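You operate a simulated robot arm through the tools that you are given. There is no shell and no other tool.

The job below is to be done with a simulated robot arm. You get a single attempt, and the scene is never put back.

JOB
Stir the low jar and ladle mango twice into the white pot.
Fine: use the small green ladle from the steel pot of water beside it, rinse it there and leave it in; put the lid back on the jar; spill nothing.
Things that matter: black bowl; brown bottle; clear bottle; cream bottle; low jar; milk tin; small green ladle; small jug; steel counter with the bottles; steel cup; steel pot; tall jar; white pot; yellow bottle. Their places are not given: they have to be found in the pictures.

The check looks at the end state, three seconds after you hand in, the way a careful person would. Anything else that was tipped, shoved, dropped, spilled or broken makes it a failure. Lids that push on must go on centred and level and be pressed home; caps that screw on are set level and turned clockwise until they are tight.

ROBOT AND FRAMES
A 7-joint arm with a two-finger parallel gripper, fixed in place. Base frame: the origin is at the foot of the arm, x ahead of it, y to its left, z up; the work surface is at about z = 850. Readings come in mm, degrees, newtons and seconds.
With the tool pointing down near the work surface it reaches from about 240 to 680 mm from the base axis. Its first joint turns from -66.0 to 66.0 degrees. Payload 2.4 kg.
The tool frame sits at the grasp point between the pads (the TCP): z along the fingers, y along the line on which they close. The tips reach 30 mm beyond it. The gripper opens to 94 mm. The fingers are 28 mm wide and 10 mm thick; the gripper's body (50 by 96 mm) begins 55 mm behind the TCP.
Orientation is that of the tool frame in the base frame, as [roll, pitch, yaw] about the fixed x, y, z axes, in that order (R = Rz(yaw) Ry(pitch) Rx(roll)). With the fingers straight down and closing along the base's y, the tool's x points along the base's -x, its y along +y and its z along -z.

CONTROLS
- The arm moves only by the tool move_arm. Its argument "rows" is a list of rows, each a list of 3 entries, a list of its own where there are three numbers: the shift along the tool's x, y, z in mm, then the turn, a rotation vector about the tool's x, y, z in degrees, then the finger opening in mm, from 0 to 94. In form: [[[dx, dy, dz], [wx, wy, wz], hand], ...]. A call has 1 to 20 rows; each row is the pose to reach, as a shift and turn from the pose commanded when the call began, along the tool's axes at that moment. A row lasts 0.2 s, in which the tool goes at most 50 mm and 8.6 degrees; a call with a longer step from one row to the next is refused whole, and so is a gripper value outside its range. A pose out of reach is approached as far as the arm can. The call stops where the force on the tool passes 40 N (or 10 N more than at its start, if that is more) or the arm is blocked; 0.2 s more then pass. Each finger travels about 153 mm/s and halts on what it meets, pressing with about 24 N; the grip force reading is that of the motor and also rises with nothing between the fingers. The clock runs only during rows and for 0.2 s after the last one: add rows that repeat a pose to give the fingers time. The reply holds the time, the measured pose of the TCP, the force on the tool along the base axes, the opening and the grip force, in the units named above and with some noise, with the torque about the TCP (base axes, N m) and any sound that the robot's microphone picked up, and new pictures: "views" is both (left out), scene, wrist or none.
- Cameras (640 x 400 px; columns grow to the right, rows downward): "scene" is fixed at [25.5, 466, 1444]; the picture's right is [-0.86, -0.50, 0.00], its down [-0.29, 0.50, -0.82] and it looks along [0.41, -0.71, -0.58] (base axes); focal length 281 px, centre (320, 200). "wrist" rides on the gripper at [76, 14, -102] in the tool frame; the picture's right is [-0.18, 0.98, 0.00], its down [-0.75, -0.14, -0.64] and it looks along [-0.63, -0.12, 0.77] (tool axes); focal length 243 px, centre (320, 200).
- point_at(camera, pixels): there is no depth. For up to 12 entries [column, row, z] of the newest picture of that camera ("zoom" is the newest enlarged one), the place [x, y] in the base frame at which the ray of that pixel passes the height z, good to about 2 mm. The clock stands still meanwhile.
- zoom(camera, box): a new picture of the part [left, top, right, bottom] of that camera's present view, enlarged. The clock stands still meanwhile.
- hand_in(): hands the job in; it is judged then, once.

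Open the gripper and draw the arm clear of the work before you hand the job in, unless the task says otherwise.

The tools are called by a JSON object that holds its "name" and its "arguments". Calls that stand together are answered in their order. move_arm: Moves the arm, as the interface text tells. Its arguments: {"type":"object","properties":{"rows":{"type":"array"},"views":{"type":"string","enum":["both","scene","wrist","none"]}},"required":["rows"]} The other tools are called the same way: point_at (camera, pixels) gives the place at which the rays of pixels pass given heights; zoom (camera, box) takes an enlarged picture of a part of a camera's view; hand_in () hands the job in.

At the start:

```text
time: 0.0
tcp_pos: [423.2, -70.8, 1279.5]
orientation: [180.0, 0.0, 179.9]
wrist_force: [-0.9, -0.6, -0.4]
torque: [0.01, 0.02, 0.02]
opening: 93.9
gripper_force: 0.0
```

scene: 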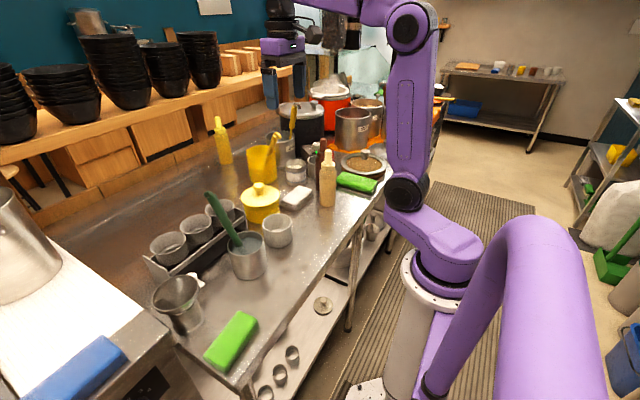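
wrist: 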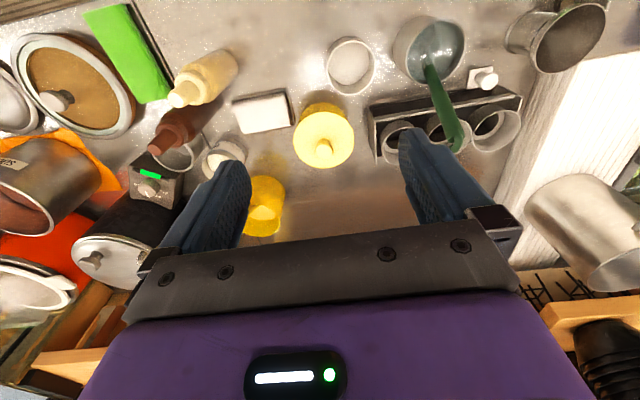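

The scene shows a yellow low jar with lid at about (262,200), a steel pot with the green ladle at about (245,255), and a whitish pot at about (278,230). I zoom in to identify everything.

{"name": "zoom", "arguments": {"camera": "scene", "box": [180, 160, 340, 290]}}

{"name": "zoom", "arguments": {"camera": "wrist", "box": [280, 0, 540, 180]}}

{"name": "zoom", "arguments": {"camera": "scene", "box": [200, 80, 400, 220]}}

```text
3.08 times, centred on (260, 225) of scene
```

zoom: 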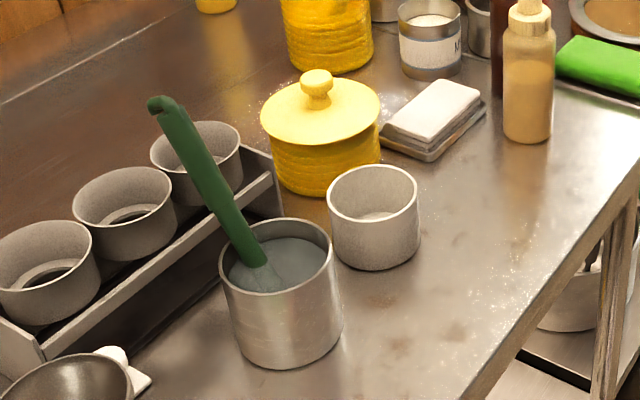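

```text
2.22 times, centred on (410, 90) of wrist
```

zoom: 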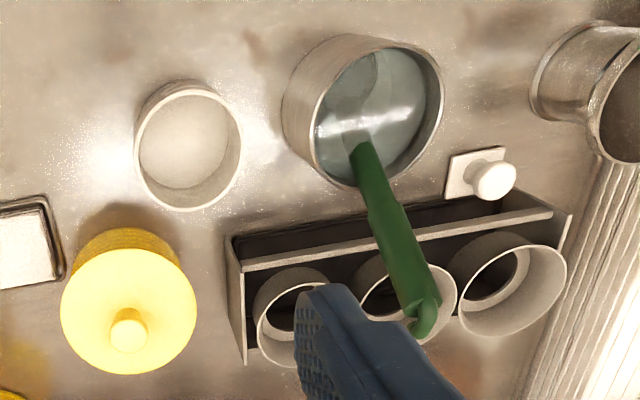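

```text
2.86 times, centred on (300, 150) of scene
```

zoom: 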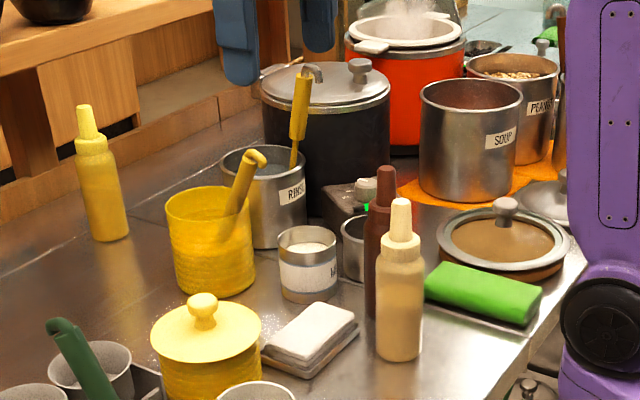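

I triangulate the main objects (jar knob, white-pot rim, steel-pot rim, ladle tip and neck) from both cameras at several heights.

{"name": "point_at", "arguments": {"camera": "scene", "pixels": [[258.7, 184.4, 900], [258.7, 184.4, 1000], [277.2, 223.4, 900], [277.2, 223.4, 1000], [246, 242.9, 900], [246, 242.9, 1000], [208, 194.2, 900], [208, 194.2, 1100], [241.2, 245.1, 900], [241.2, 245.1, 1000]]}}

{"name": "point_at", "arguments": {"camera": "wrist", "pixels": [[323.5, 150.8, 900], [323.5, 150.8, 1000], [351.4, 66.6, 900], [351.4, 66.6, 1000], [437, 53, 900], [437, 53, 1000], [457.3, 144, 900], [457.3, 144, 1100], [428.9, 67.5, 900], [428.9, 67.5, 1000]]}}

```text
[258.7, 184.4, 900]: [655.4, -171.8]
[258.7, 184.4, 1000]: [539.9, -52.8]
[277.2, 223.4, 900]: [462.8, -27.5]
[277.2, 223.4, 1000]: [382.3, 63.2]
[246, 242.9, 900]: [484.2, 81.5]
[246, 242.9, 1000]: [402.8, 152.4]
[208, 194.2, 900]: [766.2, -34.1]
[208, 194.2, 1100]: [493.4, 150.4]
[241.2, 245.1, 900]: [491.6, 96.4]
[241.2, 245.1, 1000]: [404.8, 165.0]
```

```text
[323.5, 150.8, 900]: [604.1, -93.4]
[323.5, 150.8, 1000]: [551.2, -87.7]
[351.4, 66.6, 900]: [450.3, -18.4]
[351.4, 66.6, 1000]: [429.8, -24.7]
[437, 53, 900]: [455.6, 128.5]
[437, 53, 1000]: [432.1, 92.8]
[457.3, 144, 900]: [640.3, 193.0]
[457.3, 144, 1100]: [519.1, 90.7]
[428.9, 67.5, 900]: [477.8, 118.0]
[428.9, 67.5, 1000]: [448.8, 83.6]
```

Estimates: jar knob ≈(565,-89,975), white pot rim ≈(448,-19,912), steel pot ≈(445,113,945), ladle tip ≈(542,111,1061), leaning toward +x. I lower the arm for a closer wrist view of the jar and white pot, staying above everything.

{"name": "move_arm", "arguments": {"rows": [[[-19, 0, 37], [0, 0, 0], 94], [[-38, 0, 75], [0, 0, 0], 94], [[-57, 0, 112], [0, 0, 0], 94], [[-77, 0, 149], [0, 0, 0], 94], [[-77, 0, 149], [0, 0, 0], 94]]}}

```text
time: 1.2
tcp_pos: [499.0, -66.4, 1129.1]
orientation: [-180.0, 0.0, 180.0]
wrist_force: [-1.5, 0.2, 0.3]
torque: [-0.04, 0.03, 0.02]
opening: 93.9
gripper_force: 0.1
```

scene: 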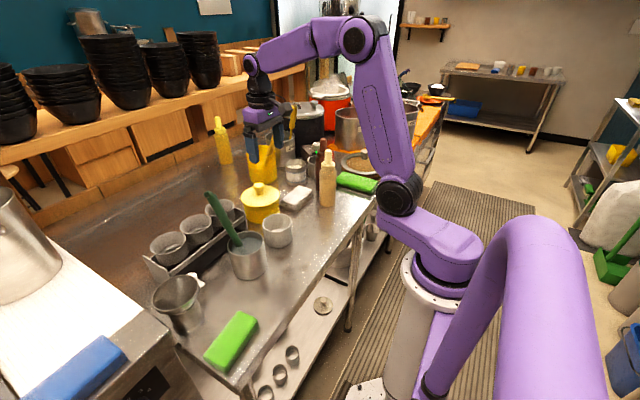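
wrist: 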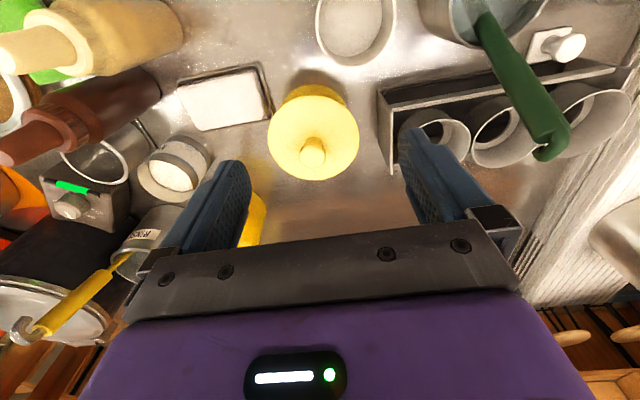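

The jar's lid and knob are at about (313,140) in the wrist picture. I zoom in on it and on the ladle.

{"name": "zoom", "arguments": {"camera": "wrist", "box": [240, 60, 400, 200]}}

{"name": "zoom", "arguments": {"camera": "wrist", "box": [380, 0, 640, 180]}}

{"name": "zoom", "arguments": {"camera": "scene", "box": [220, 165, 320, 295]}}

```text
2.86 times, centred on (320, 130) of wrist
```

zoom: 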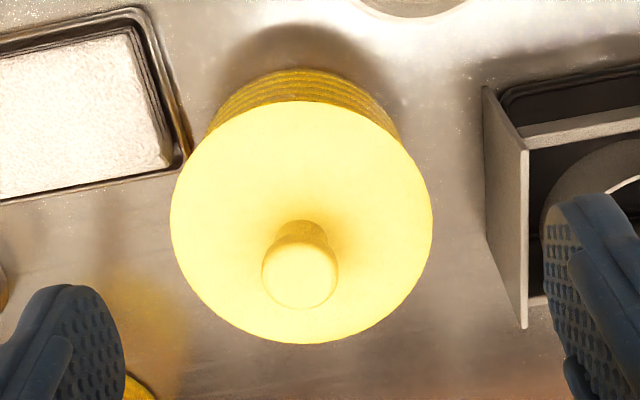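

```text
2.22 times, centred on (510, 90) of wrist
```

zoom: 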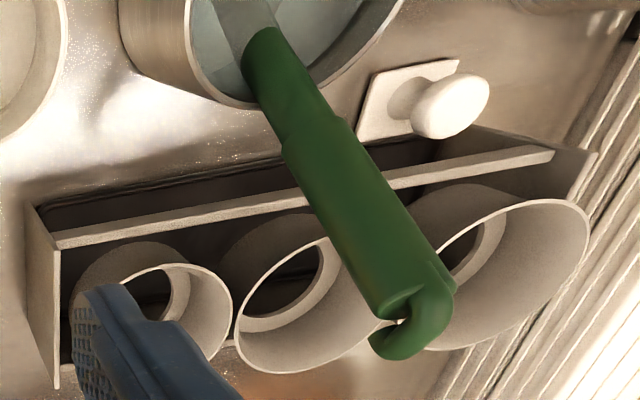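

```text
3.08 times, centred on (270, 230) of scene
```

zoom: 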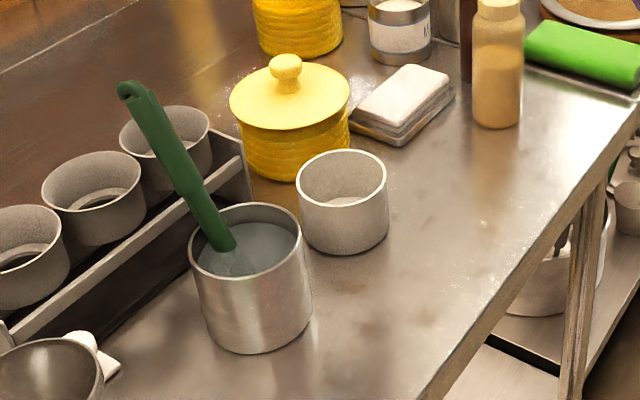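

I triangulate the lid centre, knob, and lid edges from these views.

{"name": "point_at", "arguments": {"camera": "wrist", "pixels": [[313, 155.2, 960], [313, 155.2, 990], [313.4, 137.7, 930], [313.4, 137.7, 960], [267.6, 135.9, 945], [359.2, 137.7, 945], [313, 180, 945], [313, 95, 945], [300.3, 155.2, 970], [326.2, 155.2, 970]]}}

{"name": "point_at", "arguments": {"camera": "scene", "pixels": [[258.7, 185.2, 960], [258.7, 185.2, 990], [259.9, 196.6, 930], [259.9, 196.6, 960], [276, 243, 850], [284, 197, 850]]}}

```text
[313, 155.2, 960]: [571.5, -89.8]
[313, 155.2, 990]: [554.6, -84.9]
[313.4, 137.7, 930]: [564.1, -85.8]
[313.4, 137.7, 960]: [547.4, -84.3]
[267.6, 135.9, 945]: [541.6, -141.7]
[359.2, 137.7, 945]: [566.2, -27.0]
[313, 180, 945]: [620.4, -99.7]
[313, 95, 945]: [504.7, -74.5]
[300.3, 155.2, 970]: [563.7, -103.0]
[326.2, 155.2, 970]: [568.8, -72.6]
```

```text
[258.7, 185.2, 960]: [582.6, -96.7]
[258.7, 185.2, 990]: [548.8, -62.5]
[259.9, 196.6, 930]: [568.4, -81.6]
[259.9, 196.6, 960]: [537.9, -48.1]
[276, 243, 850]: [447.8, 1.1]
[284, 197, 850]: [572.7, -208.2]
```

I check free counter area for the lid: points on the counter right of the white pot and toward the front edge.

{"name": "point_at", "arguments": {"camera": "scene", "pixels": [[300, 255, 850], [320, 240, 850], [335, 225, 850], [310, 215, 850], [360, 218, 850], [330, 255, 850], [300, 211, 850], [327, 207, 850], [245, 280, 850], [278, 290, 850], [240, 330, 850], [291, 243, 850]]}}

{"name": "point_at", "arguments": {"camera": "wrist", "pixels": [[190, 131, 860], [272, 118, 860], [258, 62, 860], [180, 77, 860], [300, 20, 850], [250, 20, 850], [386, 170, 860], [378, 92, 900], [200, 20, 850], [354, 60, 850]]}}

```text
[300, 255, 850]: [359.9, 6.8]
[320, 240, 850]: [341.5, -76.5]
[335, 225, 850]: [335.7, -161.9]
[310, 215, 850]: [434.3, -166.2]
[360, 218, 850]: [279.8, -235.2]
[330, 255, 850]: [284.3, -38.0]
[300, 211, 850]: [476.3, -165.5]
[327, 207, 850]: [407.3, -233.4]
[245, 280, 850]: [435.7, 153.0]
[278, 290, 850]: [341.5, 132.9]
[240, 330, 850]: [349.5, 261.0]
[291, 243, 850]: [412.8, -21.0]
```

```text
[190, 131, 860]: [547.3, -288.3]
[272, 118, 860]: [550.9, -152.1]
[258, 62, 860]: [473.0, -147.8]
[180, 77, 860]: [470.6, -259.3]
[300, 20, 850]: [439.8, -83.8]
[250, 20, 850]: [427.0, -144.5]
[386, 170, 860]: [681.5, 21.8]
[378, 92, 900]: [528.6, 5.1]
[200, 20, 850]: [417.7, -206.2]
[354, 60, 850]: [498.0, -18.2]
```

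The counter in front (x≈300–450, y≈-70 to -220) is free for the lid. Now I move above the knob (≈565,-88) with open fingers, staying above z=1040 and looking again.

{"name": "move_arm", "arguments": {"rows": [[[-22, -7, 20], [0, 0, 0], 94], [[-44, -14, 50], [0, 0, 0], 94], [[-66, -21.6, 89], [0, 0, 0], 94], [[-66, -21.6, 89], [0, 0, 0], 70]]}}

```text
time: 2.2
tcp_pos: [568.2, -91.7, 1041.4]
orientation: [180.0, 0.0, 179.9]
wrist_force: [0.6, 0.1, -0.2]
torque: [0.02, 0.01, 0.02]
opening: 69.7
gripper_force: 0.1
```

scene: 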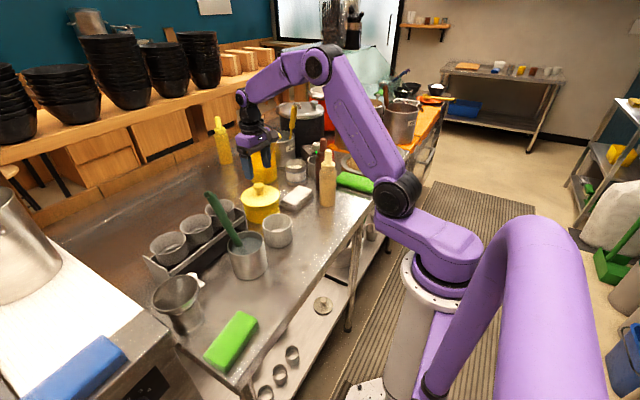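
wrist: 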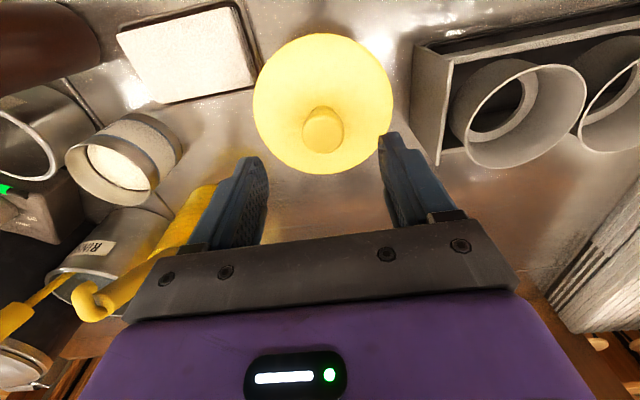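

The knob is at (323,128) in the wrist picture; I get its place from this closer view.

{"name": "zoom", "arguments": {"camera": "wrist", "box": [240, 20, 400, 190]}}

{"name": "zoom", "arguments": {"camera": "scene", "box": [220, 120, 320, 230]}}

{"name": "point_at", "arguments": {"camera": "wrist", "pixels": [[323, 128, 970], [323, 128, 960], [253, 100, 935], [393, 103, 935], [322, 174, 935], [322, 34, 935]]}}

```text
2.35 times, centred on (320, 105) of wrist
```

zoom: 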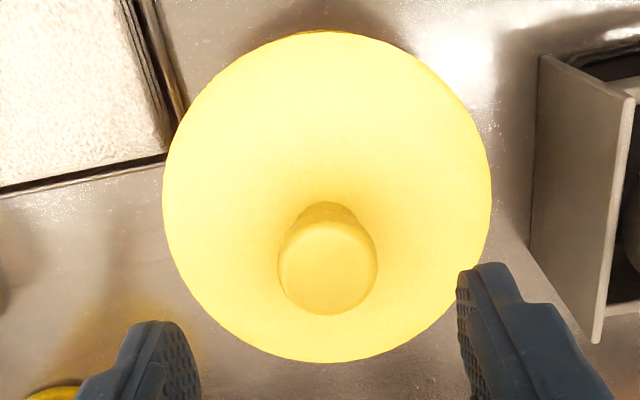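

```text
3.64 times, centred on (270, 175) of scene
```

zoom: 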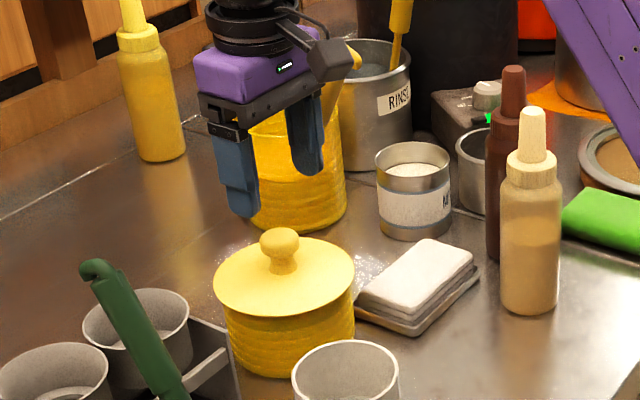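

```text
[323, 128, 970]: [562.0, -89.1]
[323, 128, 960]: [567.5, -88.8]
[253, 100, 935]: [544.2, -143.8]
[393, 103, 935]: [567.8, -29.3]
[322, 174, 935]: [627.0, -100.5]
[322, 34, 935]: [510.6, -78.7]
```

Knob centre ≈(563,-89), top ≈z 972, lid radius ≈58. I shift 3 mm, descend to TCP z≈974 and then close gently on the knob.

{"name": "move_arm", "arguments": {"rows": [[[3, 2, 25], [0, 0, 0], 70], [[3, 2, 48], [0, 0, 0], 70], [[3, 2, 60], [0, 0, 0], 70], [[3, 2, 67], [0, 0, 0], 70], [[3, 2, 67], [0, 0, 0], 70]]}}

```text
time: 3.4
tcp_pos: [563.6, -88.9, 974.8]
orientation: [180.0, 0.0, 179.9]
wrist_force: [-0.1, 0.0, -0.7]
torque: [-0.02, -0.03, -0.02]
opening: 69.9
gripper_force: 0.0
```

scene: 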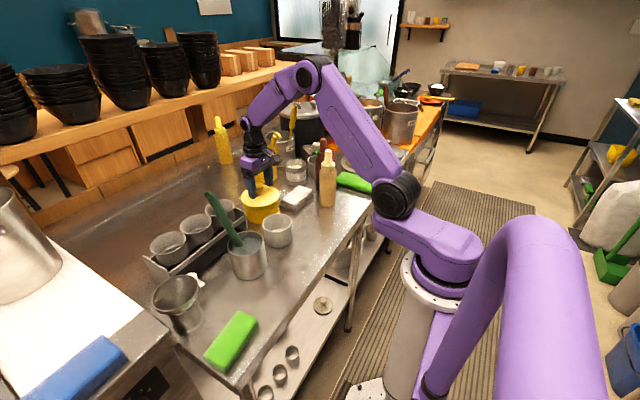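
wrist: 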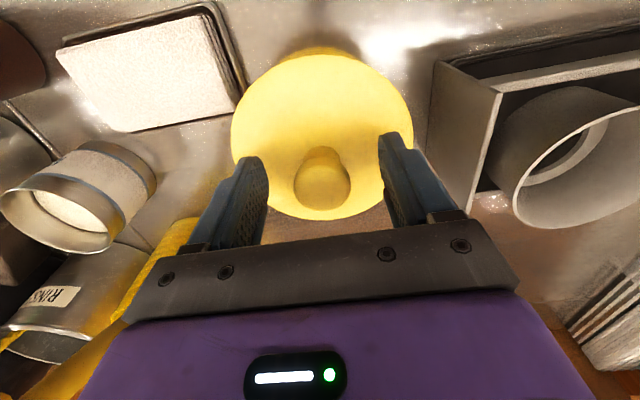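

The knob is centred between the fingers at (322,185). I close on it.

{"name": "move_arm", "arguments": {"rows": [[[0, 0, 0], [0, 0, 0], 40], [[0, 0, 0], [0, 0, 0], 20], [[0, 0, 0], [0, 0, 0], 10], [[0, 0, 0], [0, 0, 0], 10]]}}

```text
time: 4.4
tcp_pos: [563.7, -90.6, 974.1]
orientation: [180.0, 0.1, 180.0]
wrist_force: [-0.8, -0.7, 0.8]
torque: [-0.03, 0.01, -0.01]
opening: 32.5
gripper_force: 24.0
```

scene: 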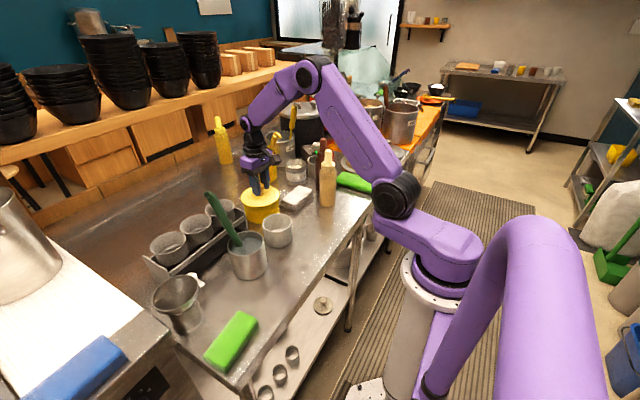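
wrist: 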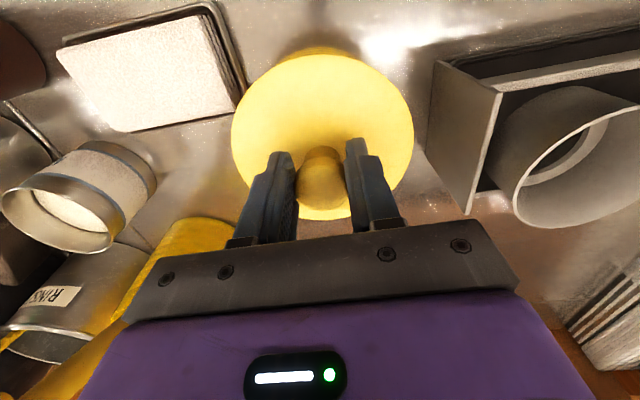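

Knob held at 32.5 mm, 24 N. I lift slowly straight up and watch the force and the jar.

{"name": "move_arm", "arguments": {"rows": [[[0, 0, -2], [0, 0, 0], 10], [[0, 0, -4], [0, 0, 0], 10], [[0, 0, -8], [0, 0, 0], 10], [[0, 0, -14], [0, 0, 0], 10], [[0, 0, -22], [0, 0, 0], 10], [[0, 0, -30], [0, 0, 0], 10]]}}

```text
time: 5.8
tcp_pos: [563.1, -89.0, 1003.9]
orientation: [180.0, 0.0, -180.0]
wrist_force: [-0.4, -0.4, -0.1]
torque: [-0.02, -0.02, 0.03]
opening: 32.1
gripper_force: 24.3
```

scene: 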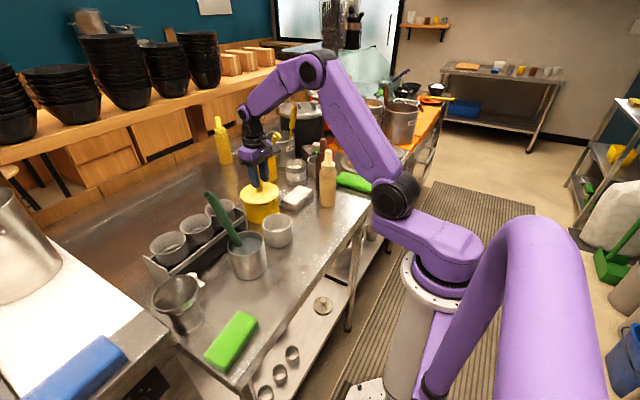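
wrist: 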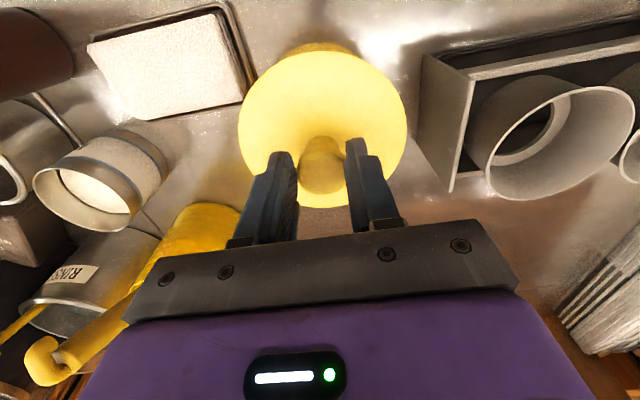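

{"name": "zoom", "arguments": {"camera": "scene", "box": [220, 130, 320, 230]}}

```text
4.00 times, centred on (270, 180) of scene
```

zoom: 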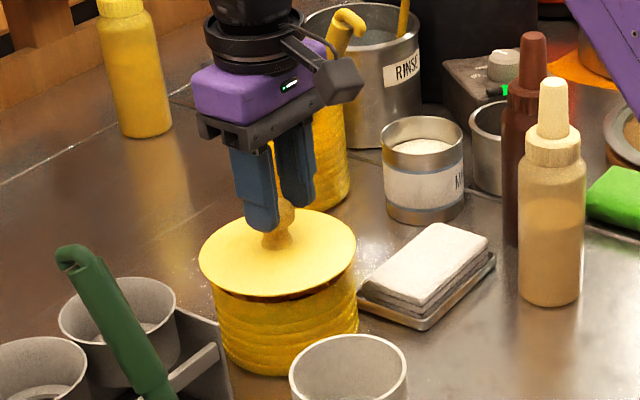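

The gap under the lid is visible, but the knob seems to have slid a little in the fingers (row 180→165). I zoom the wrist view before lifting on.

{"name": "zoom", "arguments": {"camera": "wrist", "box": [220, 30, 430, 220]}}

```text
2.11 times, centred on (325, 125) of wrist
```

zoom: 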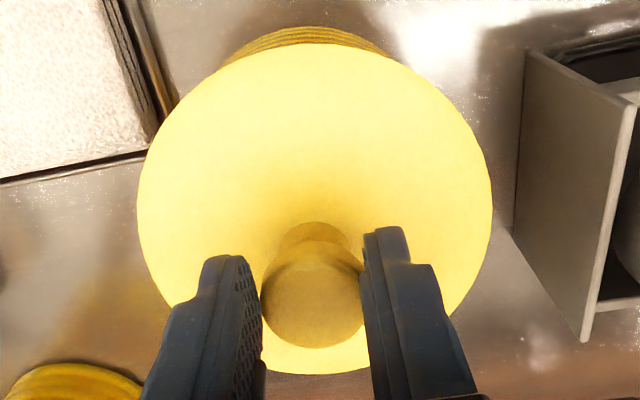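

The lid only rose ~13 mm of the 30, so the knob slid toward the fingertips. I lower it back onto the rim gently before regripping deeper.

{"name": "move_arm", "arguments": {"rows": [[[0, 0, 5], [0, 0, 0], 10], [[0, 0, 10], [0, 0, 0], 10], [[0, 0, 12], [0, 0, 0], 10], [[0, 0, 14], [0, 0, 0], 10]]}}

{"name": "zoom", "arguments": {"camera": "scene", "box": [220, 130, 320, 230]}}

{"name": "zoom", "arguments": {"camera": "wrist", "box": [220, 30, 430, 220]}}

```text
time: 6.8
tcp_pos: [563.6, -90.3, 991.1]
orientation: [180.0, 0.1, -179.9]
wrist_force: [-2.4, 0.2, 11.4]
torque: [0.04, 0.44, -0.09]
opening: 32.0
gripper_force: 23.8
```

scene: 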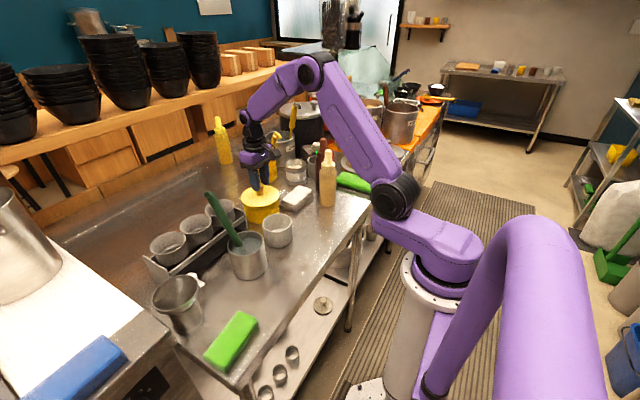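
wrist: 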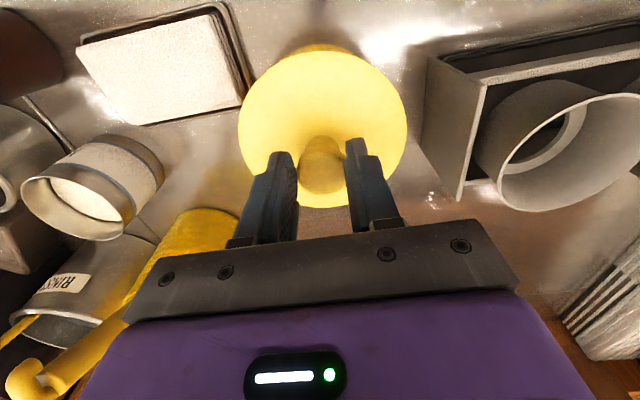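

```text
4.00 times, centred on (270, 180) of scene
```

zoom: 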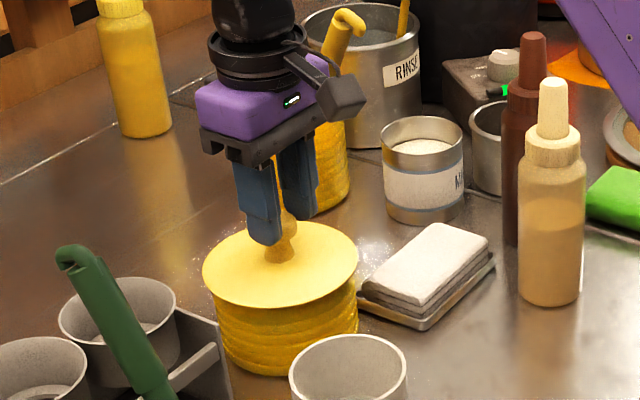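

```text
2.11 times, centred on (325, 125) of wrist
```

zoom: 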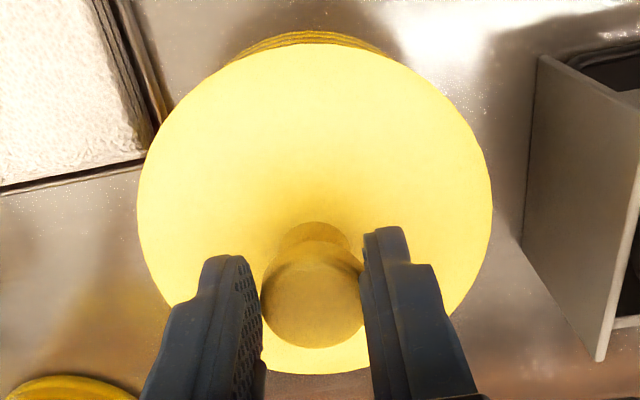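

The lid touches the rim again (11 N upward). I open, go down to TCP ≈969 so the knob sits deeper, and regrip.

{"name": "move_arm", "arguments": {"rows": [[[0, 0, -1], [0, 0, 0], 40], [[0, 0, -1], [0, 0, 0], 60], [[0, 0, 8], [0, 0, 0], 60], [[0, 0, 15], [0, 0, 0], 60], [[0, 0, 20], [0, 0, 0], 60], [[0, 0, 20], [0, 0, 0], 60]]}}

{"name": "zoom", "arguments": {"camera": "scene", "box": [220, 130, 320, 230]}}

{"name": "zoom", "arguments": {"camera": "wrist", "box": [220, 30, 430, 220]}}

```text
time: 8.2
tcp_pos: [564.3, -88.8, 971.3]
orientation: [-180.0, 0.0, 180.0]
wrist_force: [-0.4, 0.3, -0.1]
torque: [0.0, -0.03, -0.02]
opening: 60.0
gripper_force: 0.0
```

scene: 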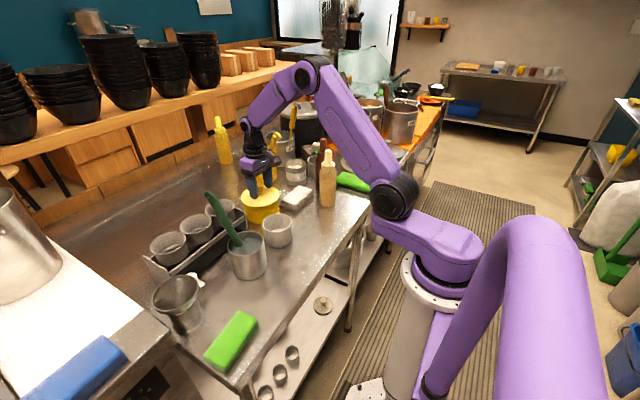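
wrist: 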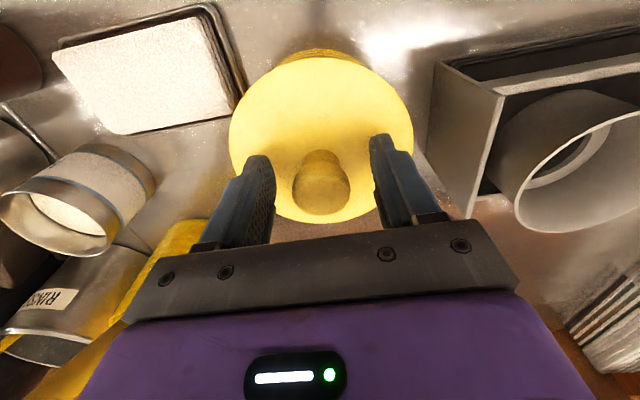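

```text
4.00 times, centred on (270, 180) of scene
```

zoom: 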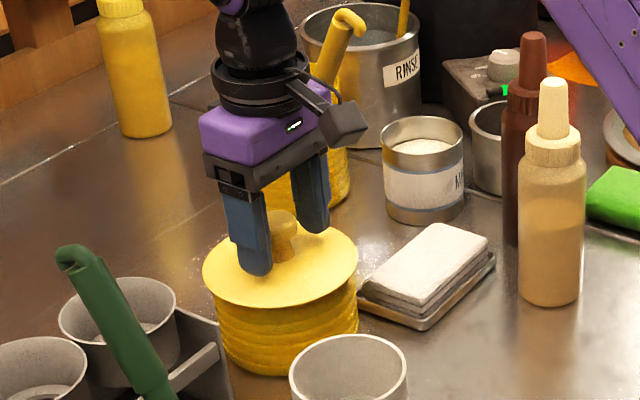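

```text
2.11 times, centred on (325, 125) of wrist
```

zoom: 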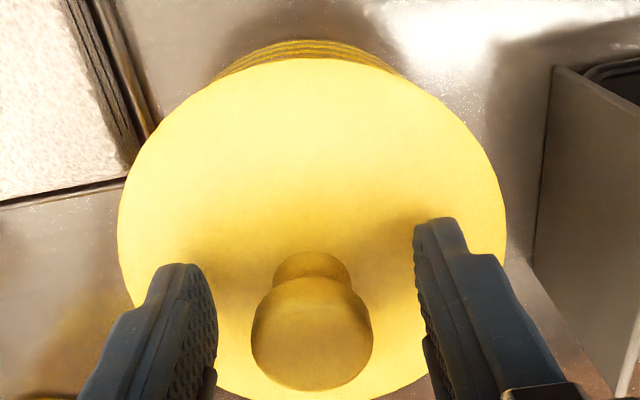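

The knob is now right at the TCP (321,189). I close and lift 20 mm slowly.

{"name": "move_arm", "arguments": {"rows": [[[0, 0, 0], [0, 0, 0], 30], [[0, 0, 0], [0, 0, 0], 8], [[0, 0, 0], [0, 0, 0], 8], [[0, 0, -1], [0, 0, 0], 8], [[0, 0, -2], [0, 0, 0], 8], [[0, 0, -4], [0, 0, 0], 8], [[0, 0, -7], [0, 0, 0], 8], [[0, 0, -12], [0, 0, 0], 8], [[0, 0, -20], [0, 0, 0], 8]]}}

{"name": "zoom", "arguments": {"camera": "scene", "box": [220, 130, 320, 230]}}

{"name": "zoom", "arguments": {"camera": "wrist", "box": [220, 30, 430, 220]}}

```text
time: 10.2
tcp_pos: [564.0, -90.4, 989.2]
orientation: [180.0, -0.1, 180.0]
wrist_force: [-0.2, -0.1, -0.7]
torque: [-0.01, 0.03, 0.01]
opening: 32.2
gripper_force: 23.5
```

scene: 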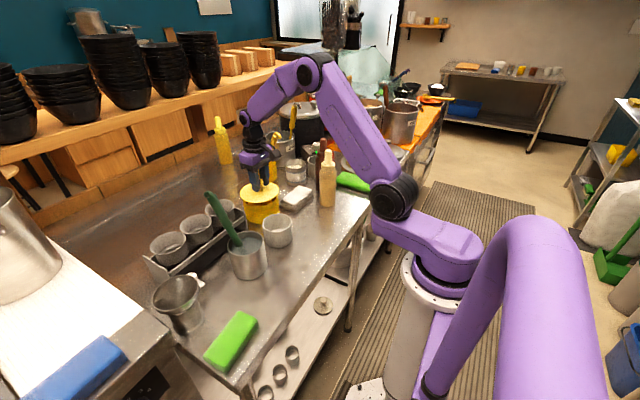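
wrist: 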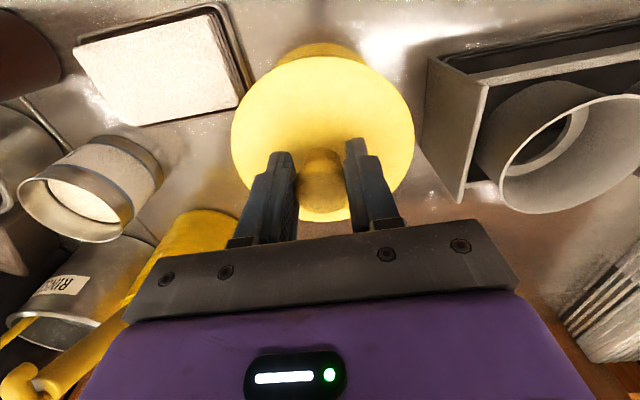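

```text
4.00 times, centred on (270, 180) of scene
```

zoom: 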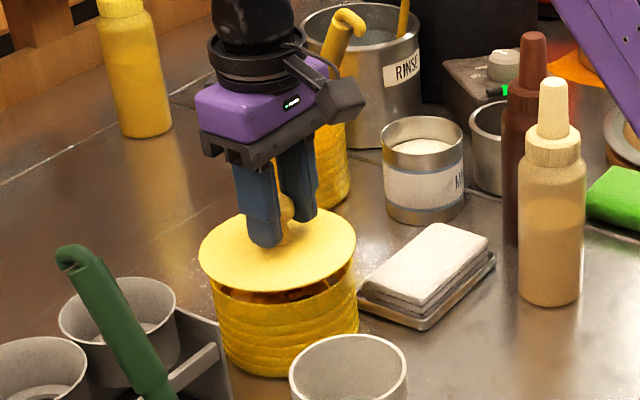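

```text
2.11 times, centred on (325, 125) of wrist
```

zoom: 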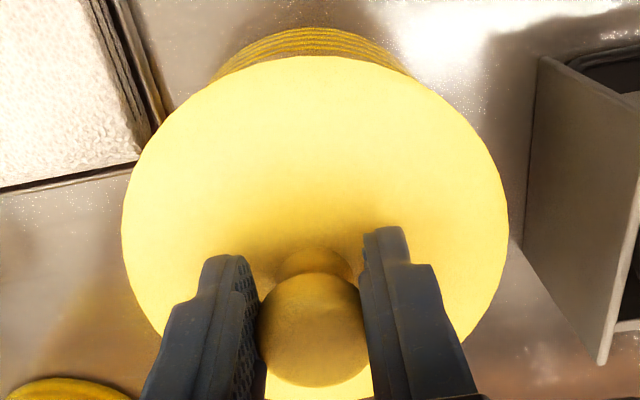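

The knob is holding deep this time and the gap is clearly open. I lift the lid well clear and check.

{"name": "move_arm", "arguments": {"rows": [[[0, 0, -10], [0, 0, 0], 8], [[0, 0, -22], [0, 0, 0], 8], [[0, 0, -36], [0, 0, 0], 8], [[0, 0, -52], [0, 0, 0], 8], [[0, 0, -68], [0, 0, 0], 8], [[0, 0, -80], [0, 0, 0], 8]]}}

{"name": "zoom", "arguments": {"camera": "scene", "box": [220, 120, 320, 230]}}

```text
time: 11.6
tcp_pos: [563.5, -89.9, 1070.0]
orientation: [-179.9, 0.0, -179.9]
wrist_force: [0.6, -0.1, -0.4]
torque: [0.02, 0.03, -0.02]
opening: 31.9
gripper_force: 23.8
```

scene: 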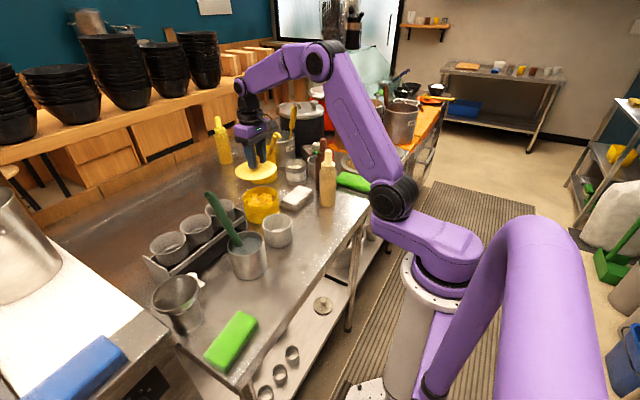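
wrist: 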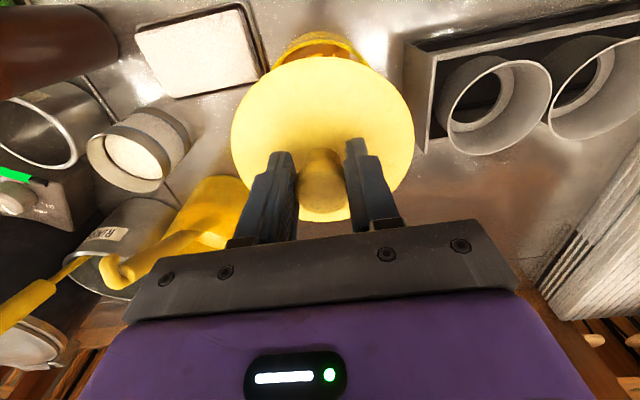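

```text
3.64 times, centred on (270, 175) of scene
```

zoom: 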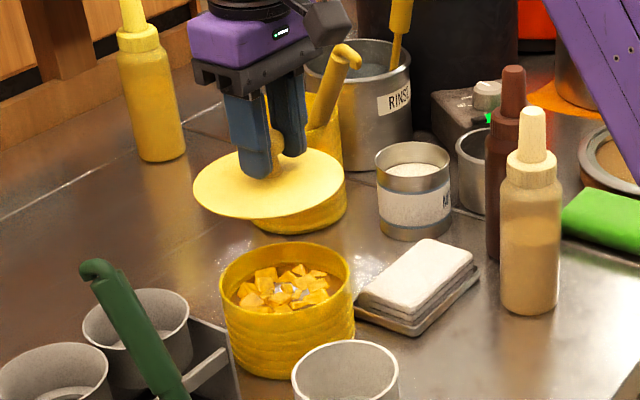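

Lid is off and level; mango chunks are visible in the jar. I carry the lid to the free spot at about (385,-130) and lower it most of the way.

{"name": "move_arm", "arguments": {"rows": [[[15, -3, 0], [0, 0, 0], 8], [[45, -10, 0], [0, 0, 0], 8], [[80, -18, 0], [0, 0, 0], 8], [[115, -26, 0], [0, 0, 0], 8], [[150, -34, 5], [0, 0, 0], 8], [[172, -38, 20], [0, 0, 0], 8], [[179, -40, 45], [0, 0, 0], 8], [[179, -40, 75], [0, 0, 0], 8], [[179, -40, 105], [0, 0, 0], 8], [[179, -40, 130], [0, 0, 0], 8], [[179, -40, 135], [0, 0, 0], 8]]}}

{"name": "zoom", "arguments": {"camera": "scene", "box": [240, 160, 360, 280]}}

```text
time: 14.0
tcp_pos: [385.4, -130.8, 935.8]
orientation: [-180.0, 0.0, 179.9]
wrist_force: [-0.1, -0.5, 0.1]
torque: [0.0, 0.01, 0.0]
opening: 32.0
gripper_force: 23.8
```

scene: 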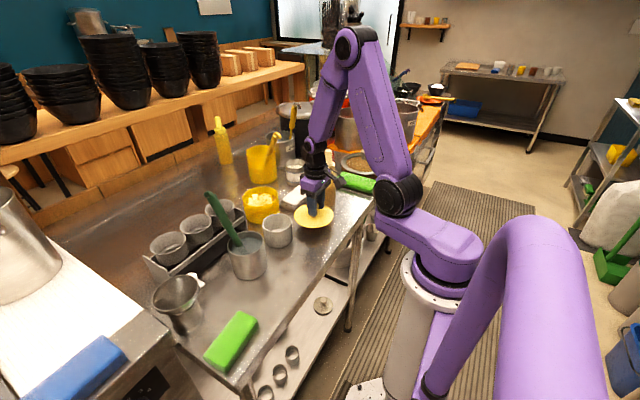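
wrist: 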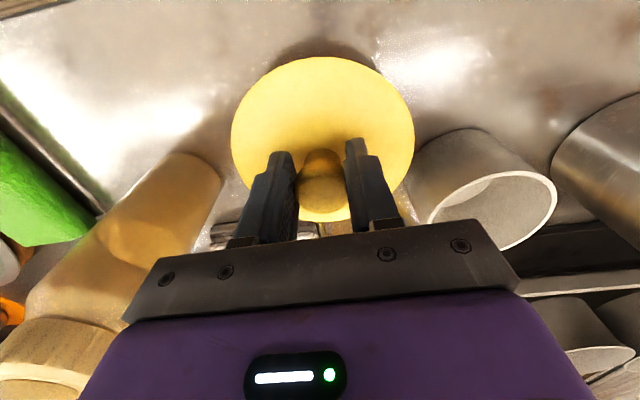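

```text
3.33 times, centred on (300, 220) of scene
```

zoom: 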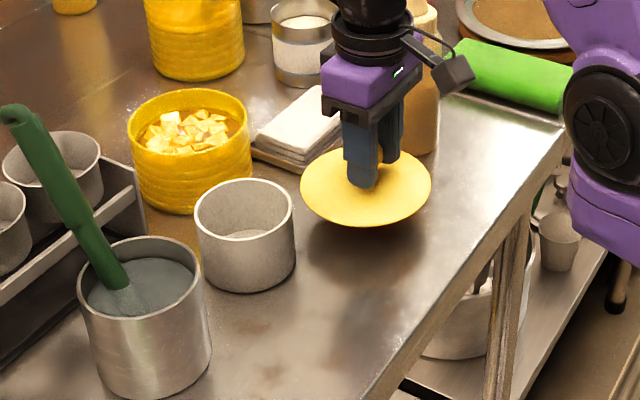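

Lid is held level over the free counter, shadows clear of the white pot and bottle. I lower it in small steps to find contact.

{"name": "move_arm", "arguments": {"rows": [[[0, 0, 8], [0, 0, 0], 8], [[0, 0, 15], [0, 0, 0], 8], [[0, 0, 20], [0, 0, 0], 8], [[0, 0, 23], [0, 0, 0], 8]], "views": "wrist"}}

{"name": "zoom", "arguments": {"camera": "scene", "box": [270, 180, 350, 250]}}

```text
time: 15.0
tcp_pos: [386.3, -129.8, 912.6]
orientation: [-179.9, -0.1, -179.9]
wrist_force: [1.3, 0.4, -0.4]
torque: [-0.01, 0.01, 0.0]
opening: 32.1
gripper_force: 24.3
```

wrist: 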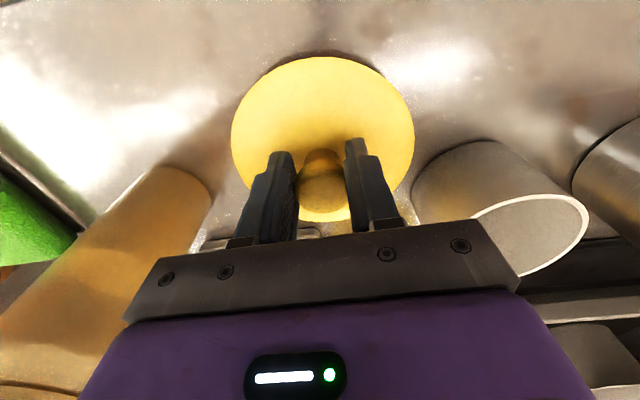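

```text
5.71 times, centred on (310, 215) of scene
```

zoom: 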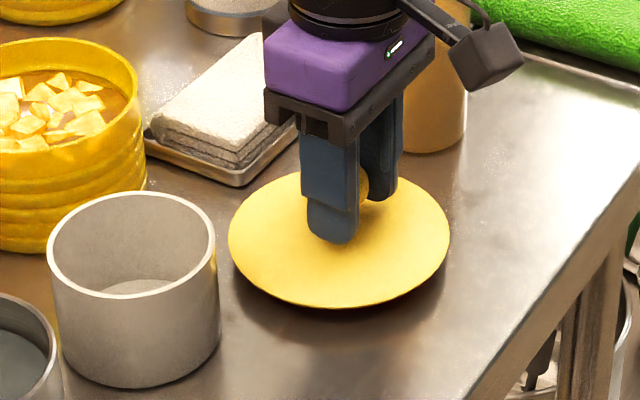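

Close to the counter now, still no contact. I step down 2 mm at a time.

{"name": "move_arm", "arguments": {"rows": [[[0, 0, 2], [0, 0, 0], 8], [[0, 0, 4], [0, 0, 0], 8], [[0, 0, 6], [0, 0, 0], 8], [[0, 0, 8], [0, 0, 0], 8]], "views": "none"}}

{"name": "zoom", "arguments": {"camera": "scene", "box": [270, 180, 350, 250]}}

```text
time: 16.0
tcp_pos: [384.6, -130.5, 905.5]
orientation: [179.9, -0.1, 180.0]
wrist_force: [-2.7, -1.0, 7.0]
torque: [-0.03, -0.23, -0.07]
opening: 32.0
gripper_force: 23.7
```

```text
5.71 times, centred on (310, 215) of scene
```

zoom: 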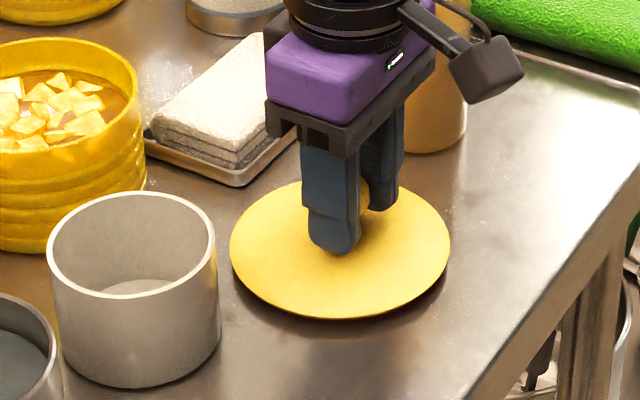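

Lid rests on the counter (7 N). I open the fingers and rise straight up.

{"name": "move_arm", "arguments": {"rows": [[[0, 0, 0], [0, 0, 0], 40], [[0, 0, 0], [0, 0, 0], 60], [[0, 0, 0], [0, 0, 0], 60], [[0, 0, -20], [0, 0, 0], 60], [[0, 0, -60], [0, 0, 0], 60], [[0, 0, -100], [0, 0, 0], 60], [[0, 0, -150], [0, 0, 0], 60], [[0, 0, -200], [0, 0, 0], 70], [[0, 0, -230], [0, 0, 0], 70]]}}

{"name": "zoom", "arguments": {"camera": "scene", "box": [200, 160, 350, 280]}}

```text
time: 18.0
tcp_pos: [382.3, -128.3, 1134.3]
orientation: [-180.0, 0.0, -179.9]
wrist_force: [0.5, 0.5, -0.3]
torque: [0.01, -0.02, -0.04]
opening: 69.9
gripper_force: 0.0
```

scene: 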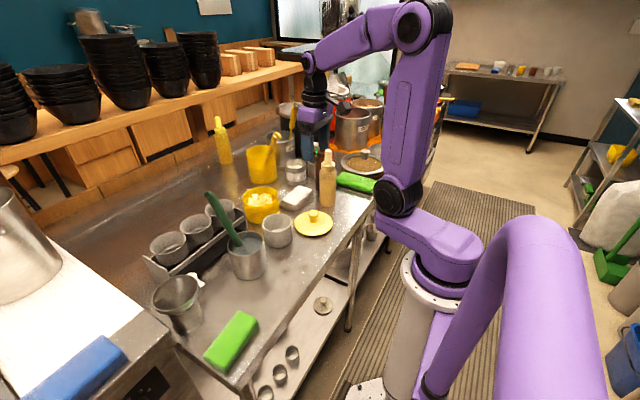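
wrist: 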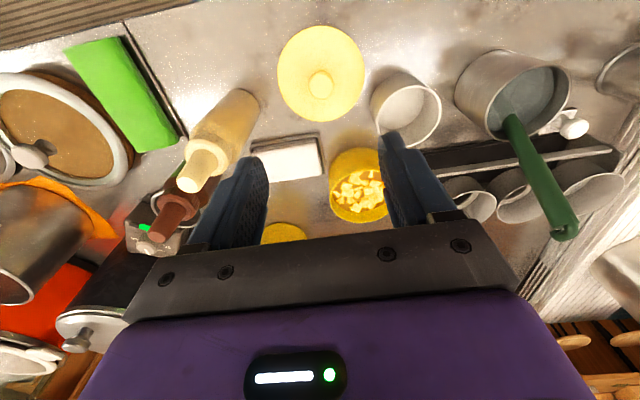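

```text
3.33 times, centred on (275, 220) of scene
```

zoom: 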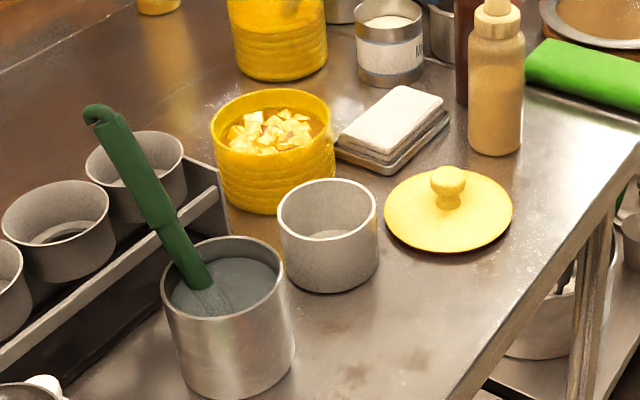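

The lid sits flat on the counter at scene (313,223). Next I move above the steel pot for a good look at the ladle.

{"name": "move_arm", "arguments": {"rows": [[[0, 0, -45], [0, 0, 0], 90], [[-8, 45, -60], [0, 0, 0], 94], [[-16, 90, -60], [0, 0, 0], 94], [[-24, 135, -60], [0, 0, 0], 94], [[-32, 180, -60], [0, 0, 0], 94], [[-40, 215, -60], [0, 0, 0], 94], [[-46, 229, -60], [0, 0, 0], 94], [[-46, 229, -60], [0, 0, 0], 94]]}}

{"name": "zoom", "arguments": {"camera": "wrist", "box": [220, 0, 480, 180]}}

{"name": "zoom", "arguments": {"camera": "scene", "box": [190, 170, 290, 290]}}

```text
time: 19.8
tcp_pos: [429.6, 98.4, 1194.3]
orientation: [-180.0, 0.1, -179.9]
wrist_force: [-0.2, 0.6, -0.4]
torque: [0.0, 0.0, -0.02]
opening: 93.8
gripper_force: 0.1
```

scene: 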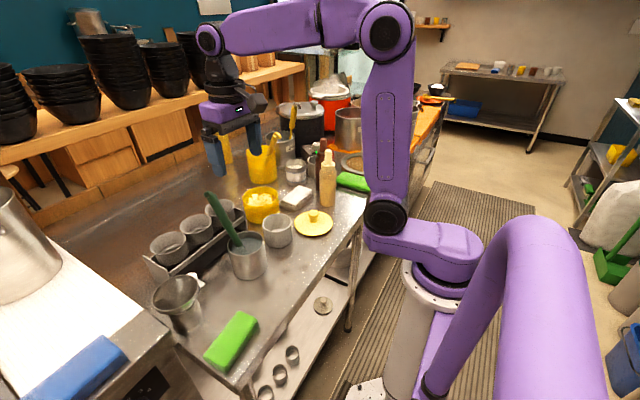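
wrist: 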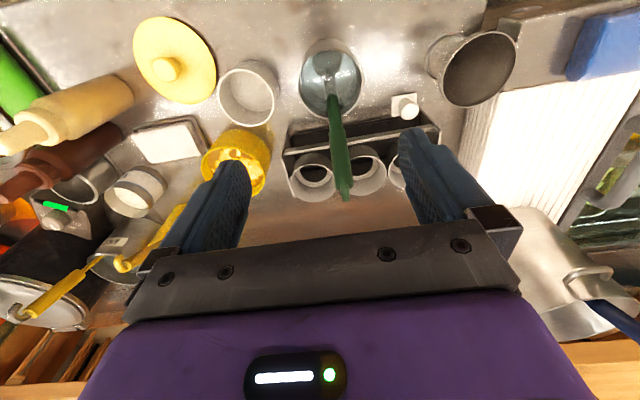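

```text
2.22 times, centred on (350, 90) of wrist
```

zoom: 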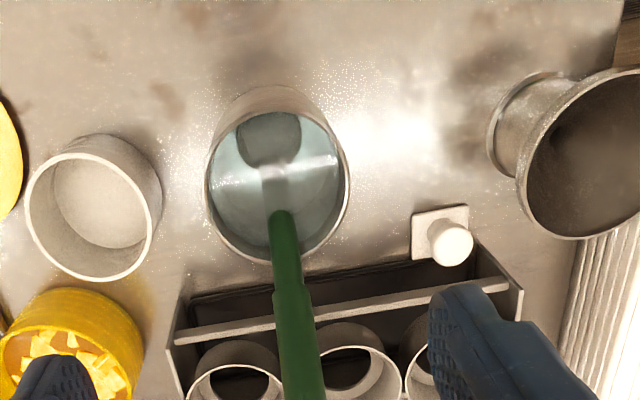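

```text
3.33 times, centred on (240, 230) of scene
```

zoom: 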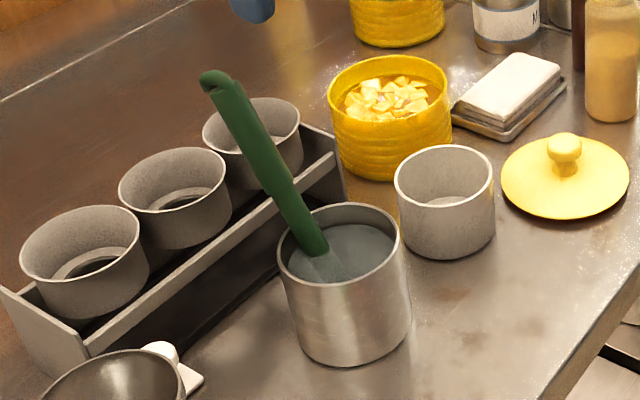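

The ladle's bowl is visible under the water on the near side, handle leaning to +x. I zoom on the handle to fix its line.

{"name": "zoom", "arguments": {"camera": "wrist", "box": [280, 60, 420, 210]}}

{"name": "zoom", "arguments": {"camera": "scene", "box": [190, 180, 270, 290]}}

```text
2.67 times, centred on (350, 135) of wrist
```

zoom: 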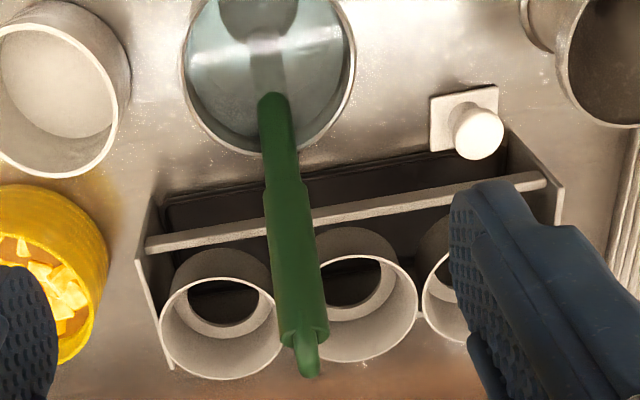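

```text
3.64 times, centred on (230, 235) of scene
```

zoom: 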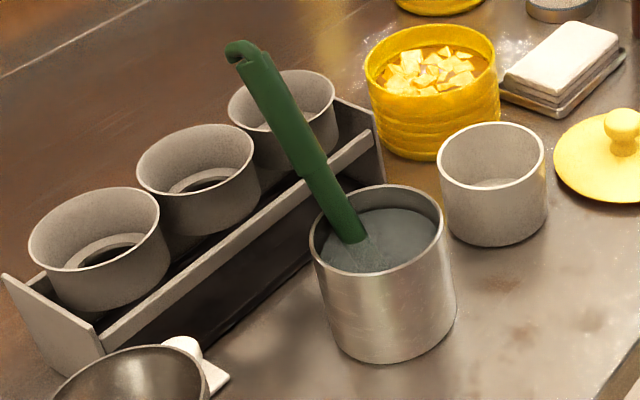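

I triangulate four handle points (water line, step, thick end, hook) in both cameras.

{"name": "point_at", "arguments": {"camera": "wrist", "pixels": [[331.3, 96.8, 920], [331.3, 96.8, 960], [336.9, 130.5, 960], [336.9, 130.5, 1000], [344, 185.6, 1030], [344, 185.6, 1070], [345.5, 198.7, 1030], [345.5, 198.7, 1070], [340.5, 157, 980], [340.5, 157, 1040]]}}

{"name": "point_at", "arguments": {"camera": "scene", "pixels": [[239.6, 246, 920], [239.6, 246, 960], [228.1, 225.4, 960], [228.1, 225.4, 1000], [210.8, 197.1, 1030], [210.8, 197.1, 1070], [205.8, 193.2, 1030], [205.8, 193.2, 1070], [219.8, 210.8, 980], [219.8, 210.8, 1040]]}}

```text
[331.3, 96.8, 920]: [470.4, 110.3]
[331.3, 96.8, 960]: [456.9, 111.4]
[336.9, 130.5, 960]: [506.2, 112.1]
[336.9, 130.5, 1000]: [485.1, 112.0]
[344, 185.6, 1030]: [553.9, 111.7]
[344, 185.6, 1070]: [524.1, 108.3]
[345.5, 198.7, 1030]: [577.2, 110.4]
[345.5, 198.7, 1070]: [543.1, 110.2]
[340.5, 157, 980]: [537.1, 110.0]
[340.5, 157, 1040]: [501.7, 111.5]
```

```text
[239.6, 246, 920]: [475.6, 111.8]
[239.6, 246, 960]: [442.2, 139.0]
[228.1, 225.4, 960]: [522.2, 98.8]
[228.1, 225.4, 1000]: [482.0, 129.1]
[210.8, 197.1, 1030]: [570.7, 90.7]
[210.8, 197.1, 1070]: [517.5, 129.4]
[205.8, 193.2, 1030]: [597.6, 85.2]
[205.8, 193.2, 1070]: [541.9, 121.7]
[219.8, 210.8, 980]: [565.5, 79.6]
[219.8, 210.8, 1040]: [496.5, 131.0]
```

Handle line: about (470,111,923)→(494,112,982)→(537,110,1053), leaning ~27° to +x, so I'll grip it crosswise with the tool pointing outward and 40° below horizontal. First I test that tilt at height, in front of and above the ladle.

{"name": "move_arm", "arguments": {"rows": [[[4, 2, 8], [0, -7, 0], 94], [[8, 4, 16], [0, -14, 0], 94], [[12, 6, 24], [0, -21, 0], 94], [[16, 8, 32], [0, -28, 0], 94], [[20, 10, 40], [0, -35, 0], 94], [[20, 12, 50], [0, -42, 0], 94], [[20, 12.6, 60], [0, -50, 0], 94], [[20, 12.6, 60], [0, -50, 0], 94]]}}

```text
time: 21.6
tcp_pos: [410.1, 111.7, 1134.2]
orientation: [179.9, 50.0, -180.0]
wrist_force: [0.4, 0.3, -0.4]
torque: [-0.01, -0.02, -0.03]
opening: 94.0
gripper_force: 0.1
out of reach, approached as far as the arm can: row 7
```

scene: 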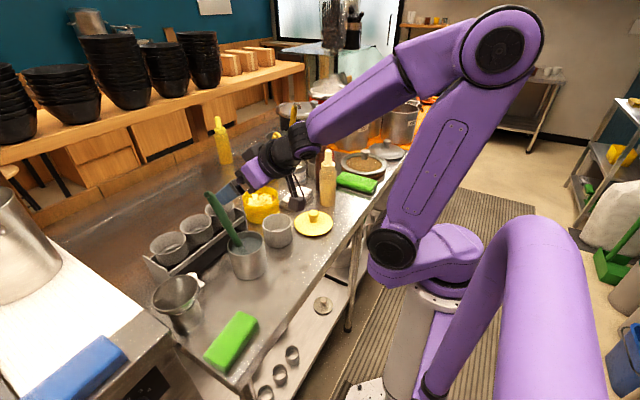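
wrist: 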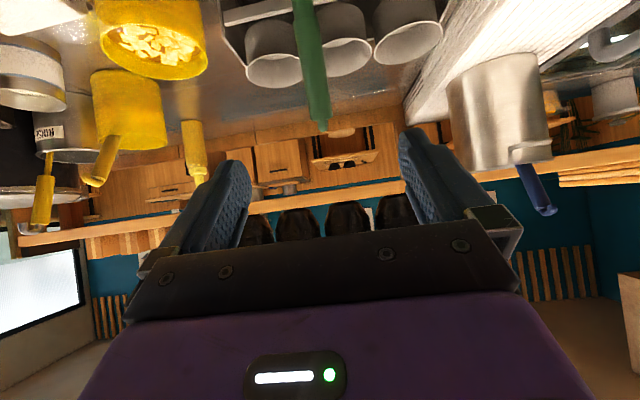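

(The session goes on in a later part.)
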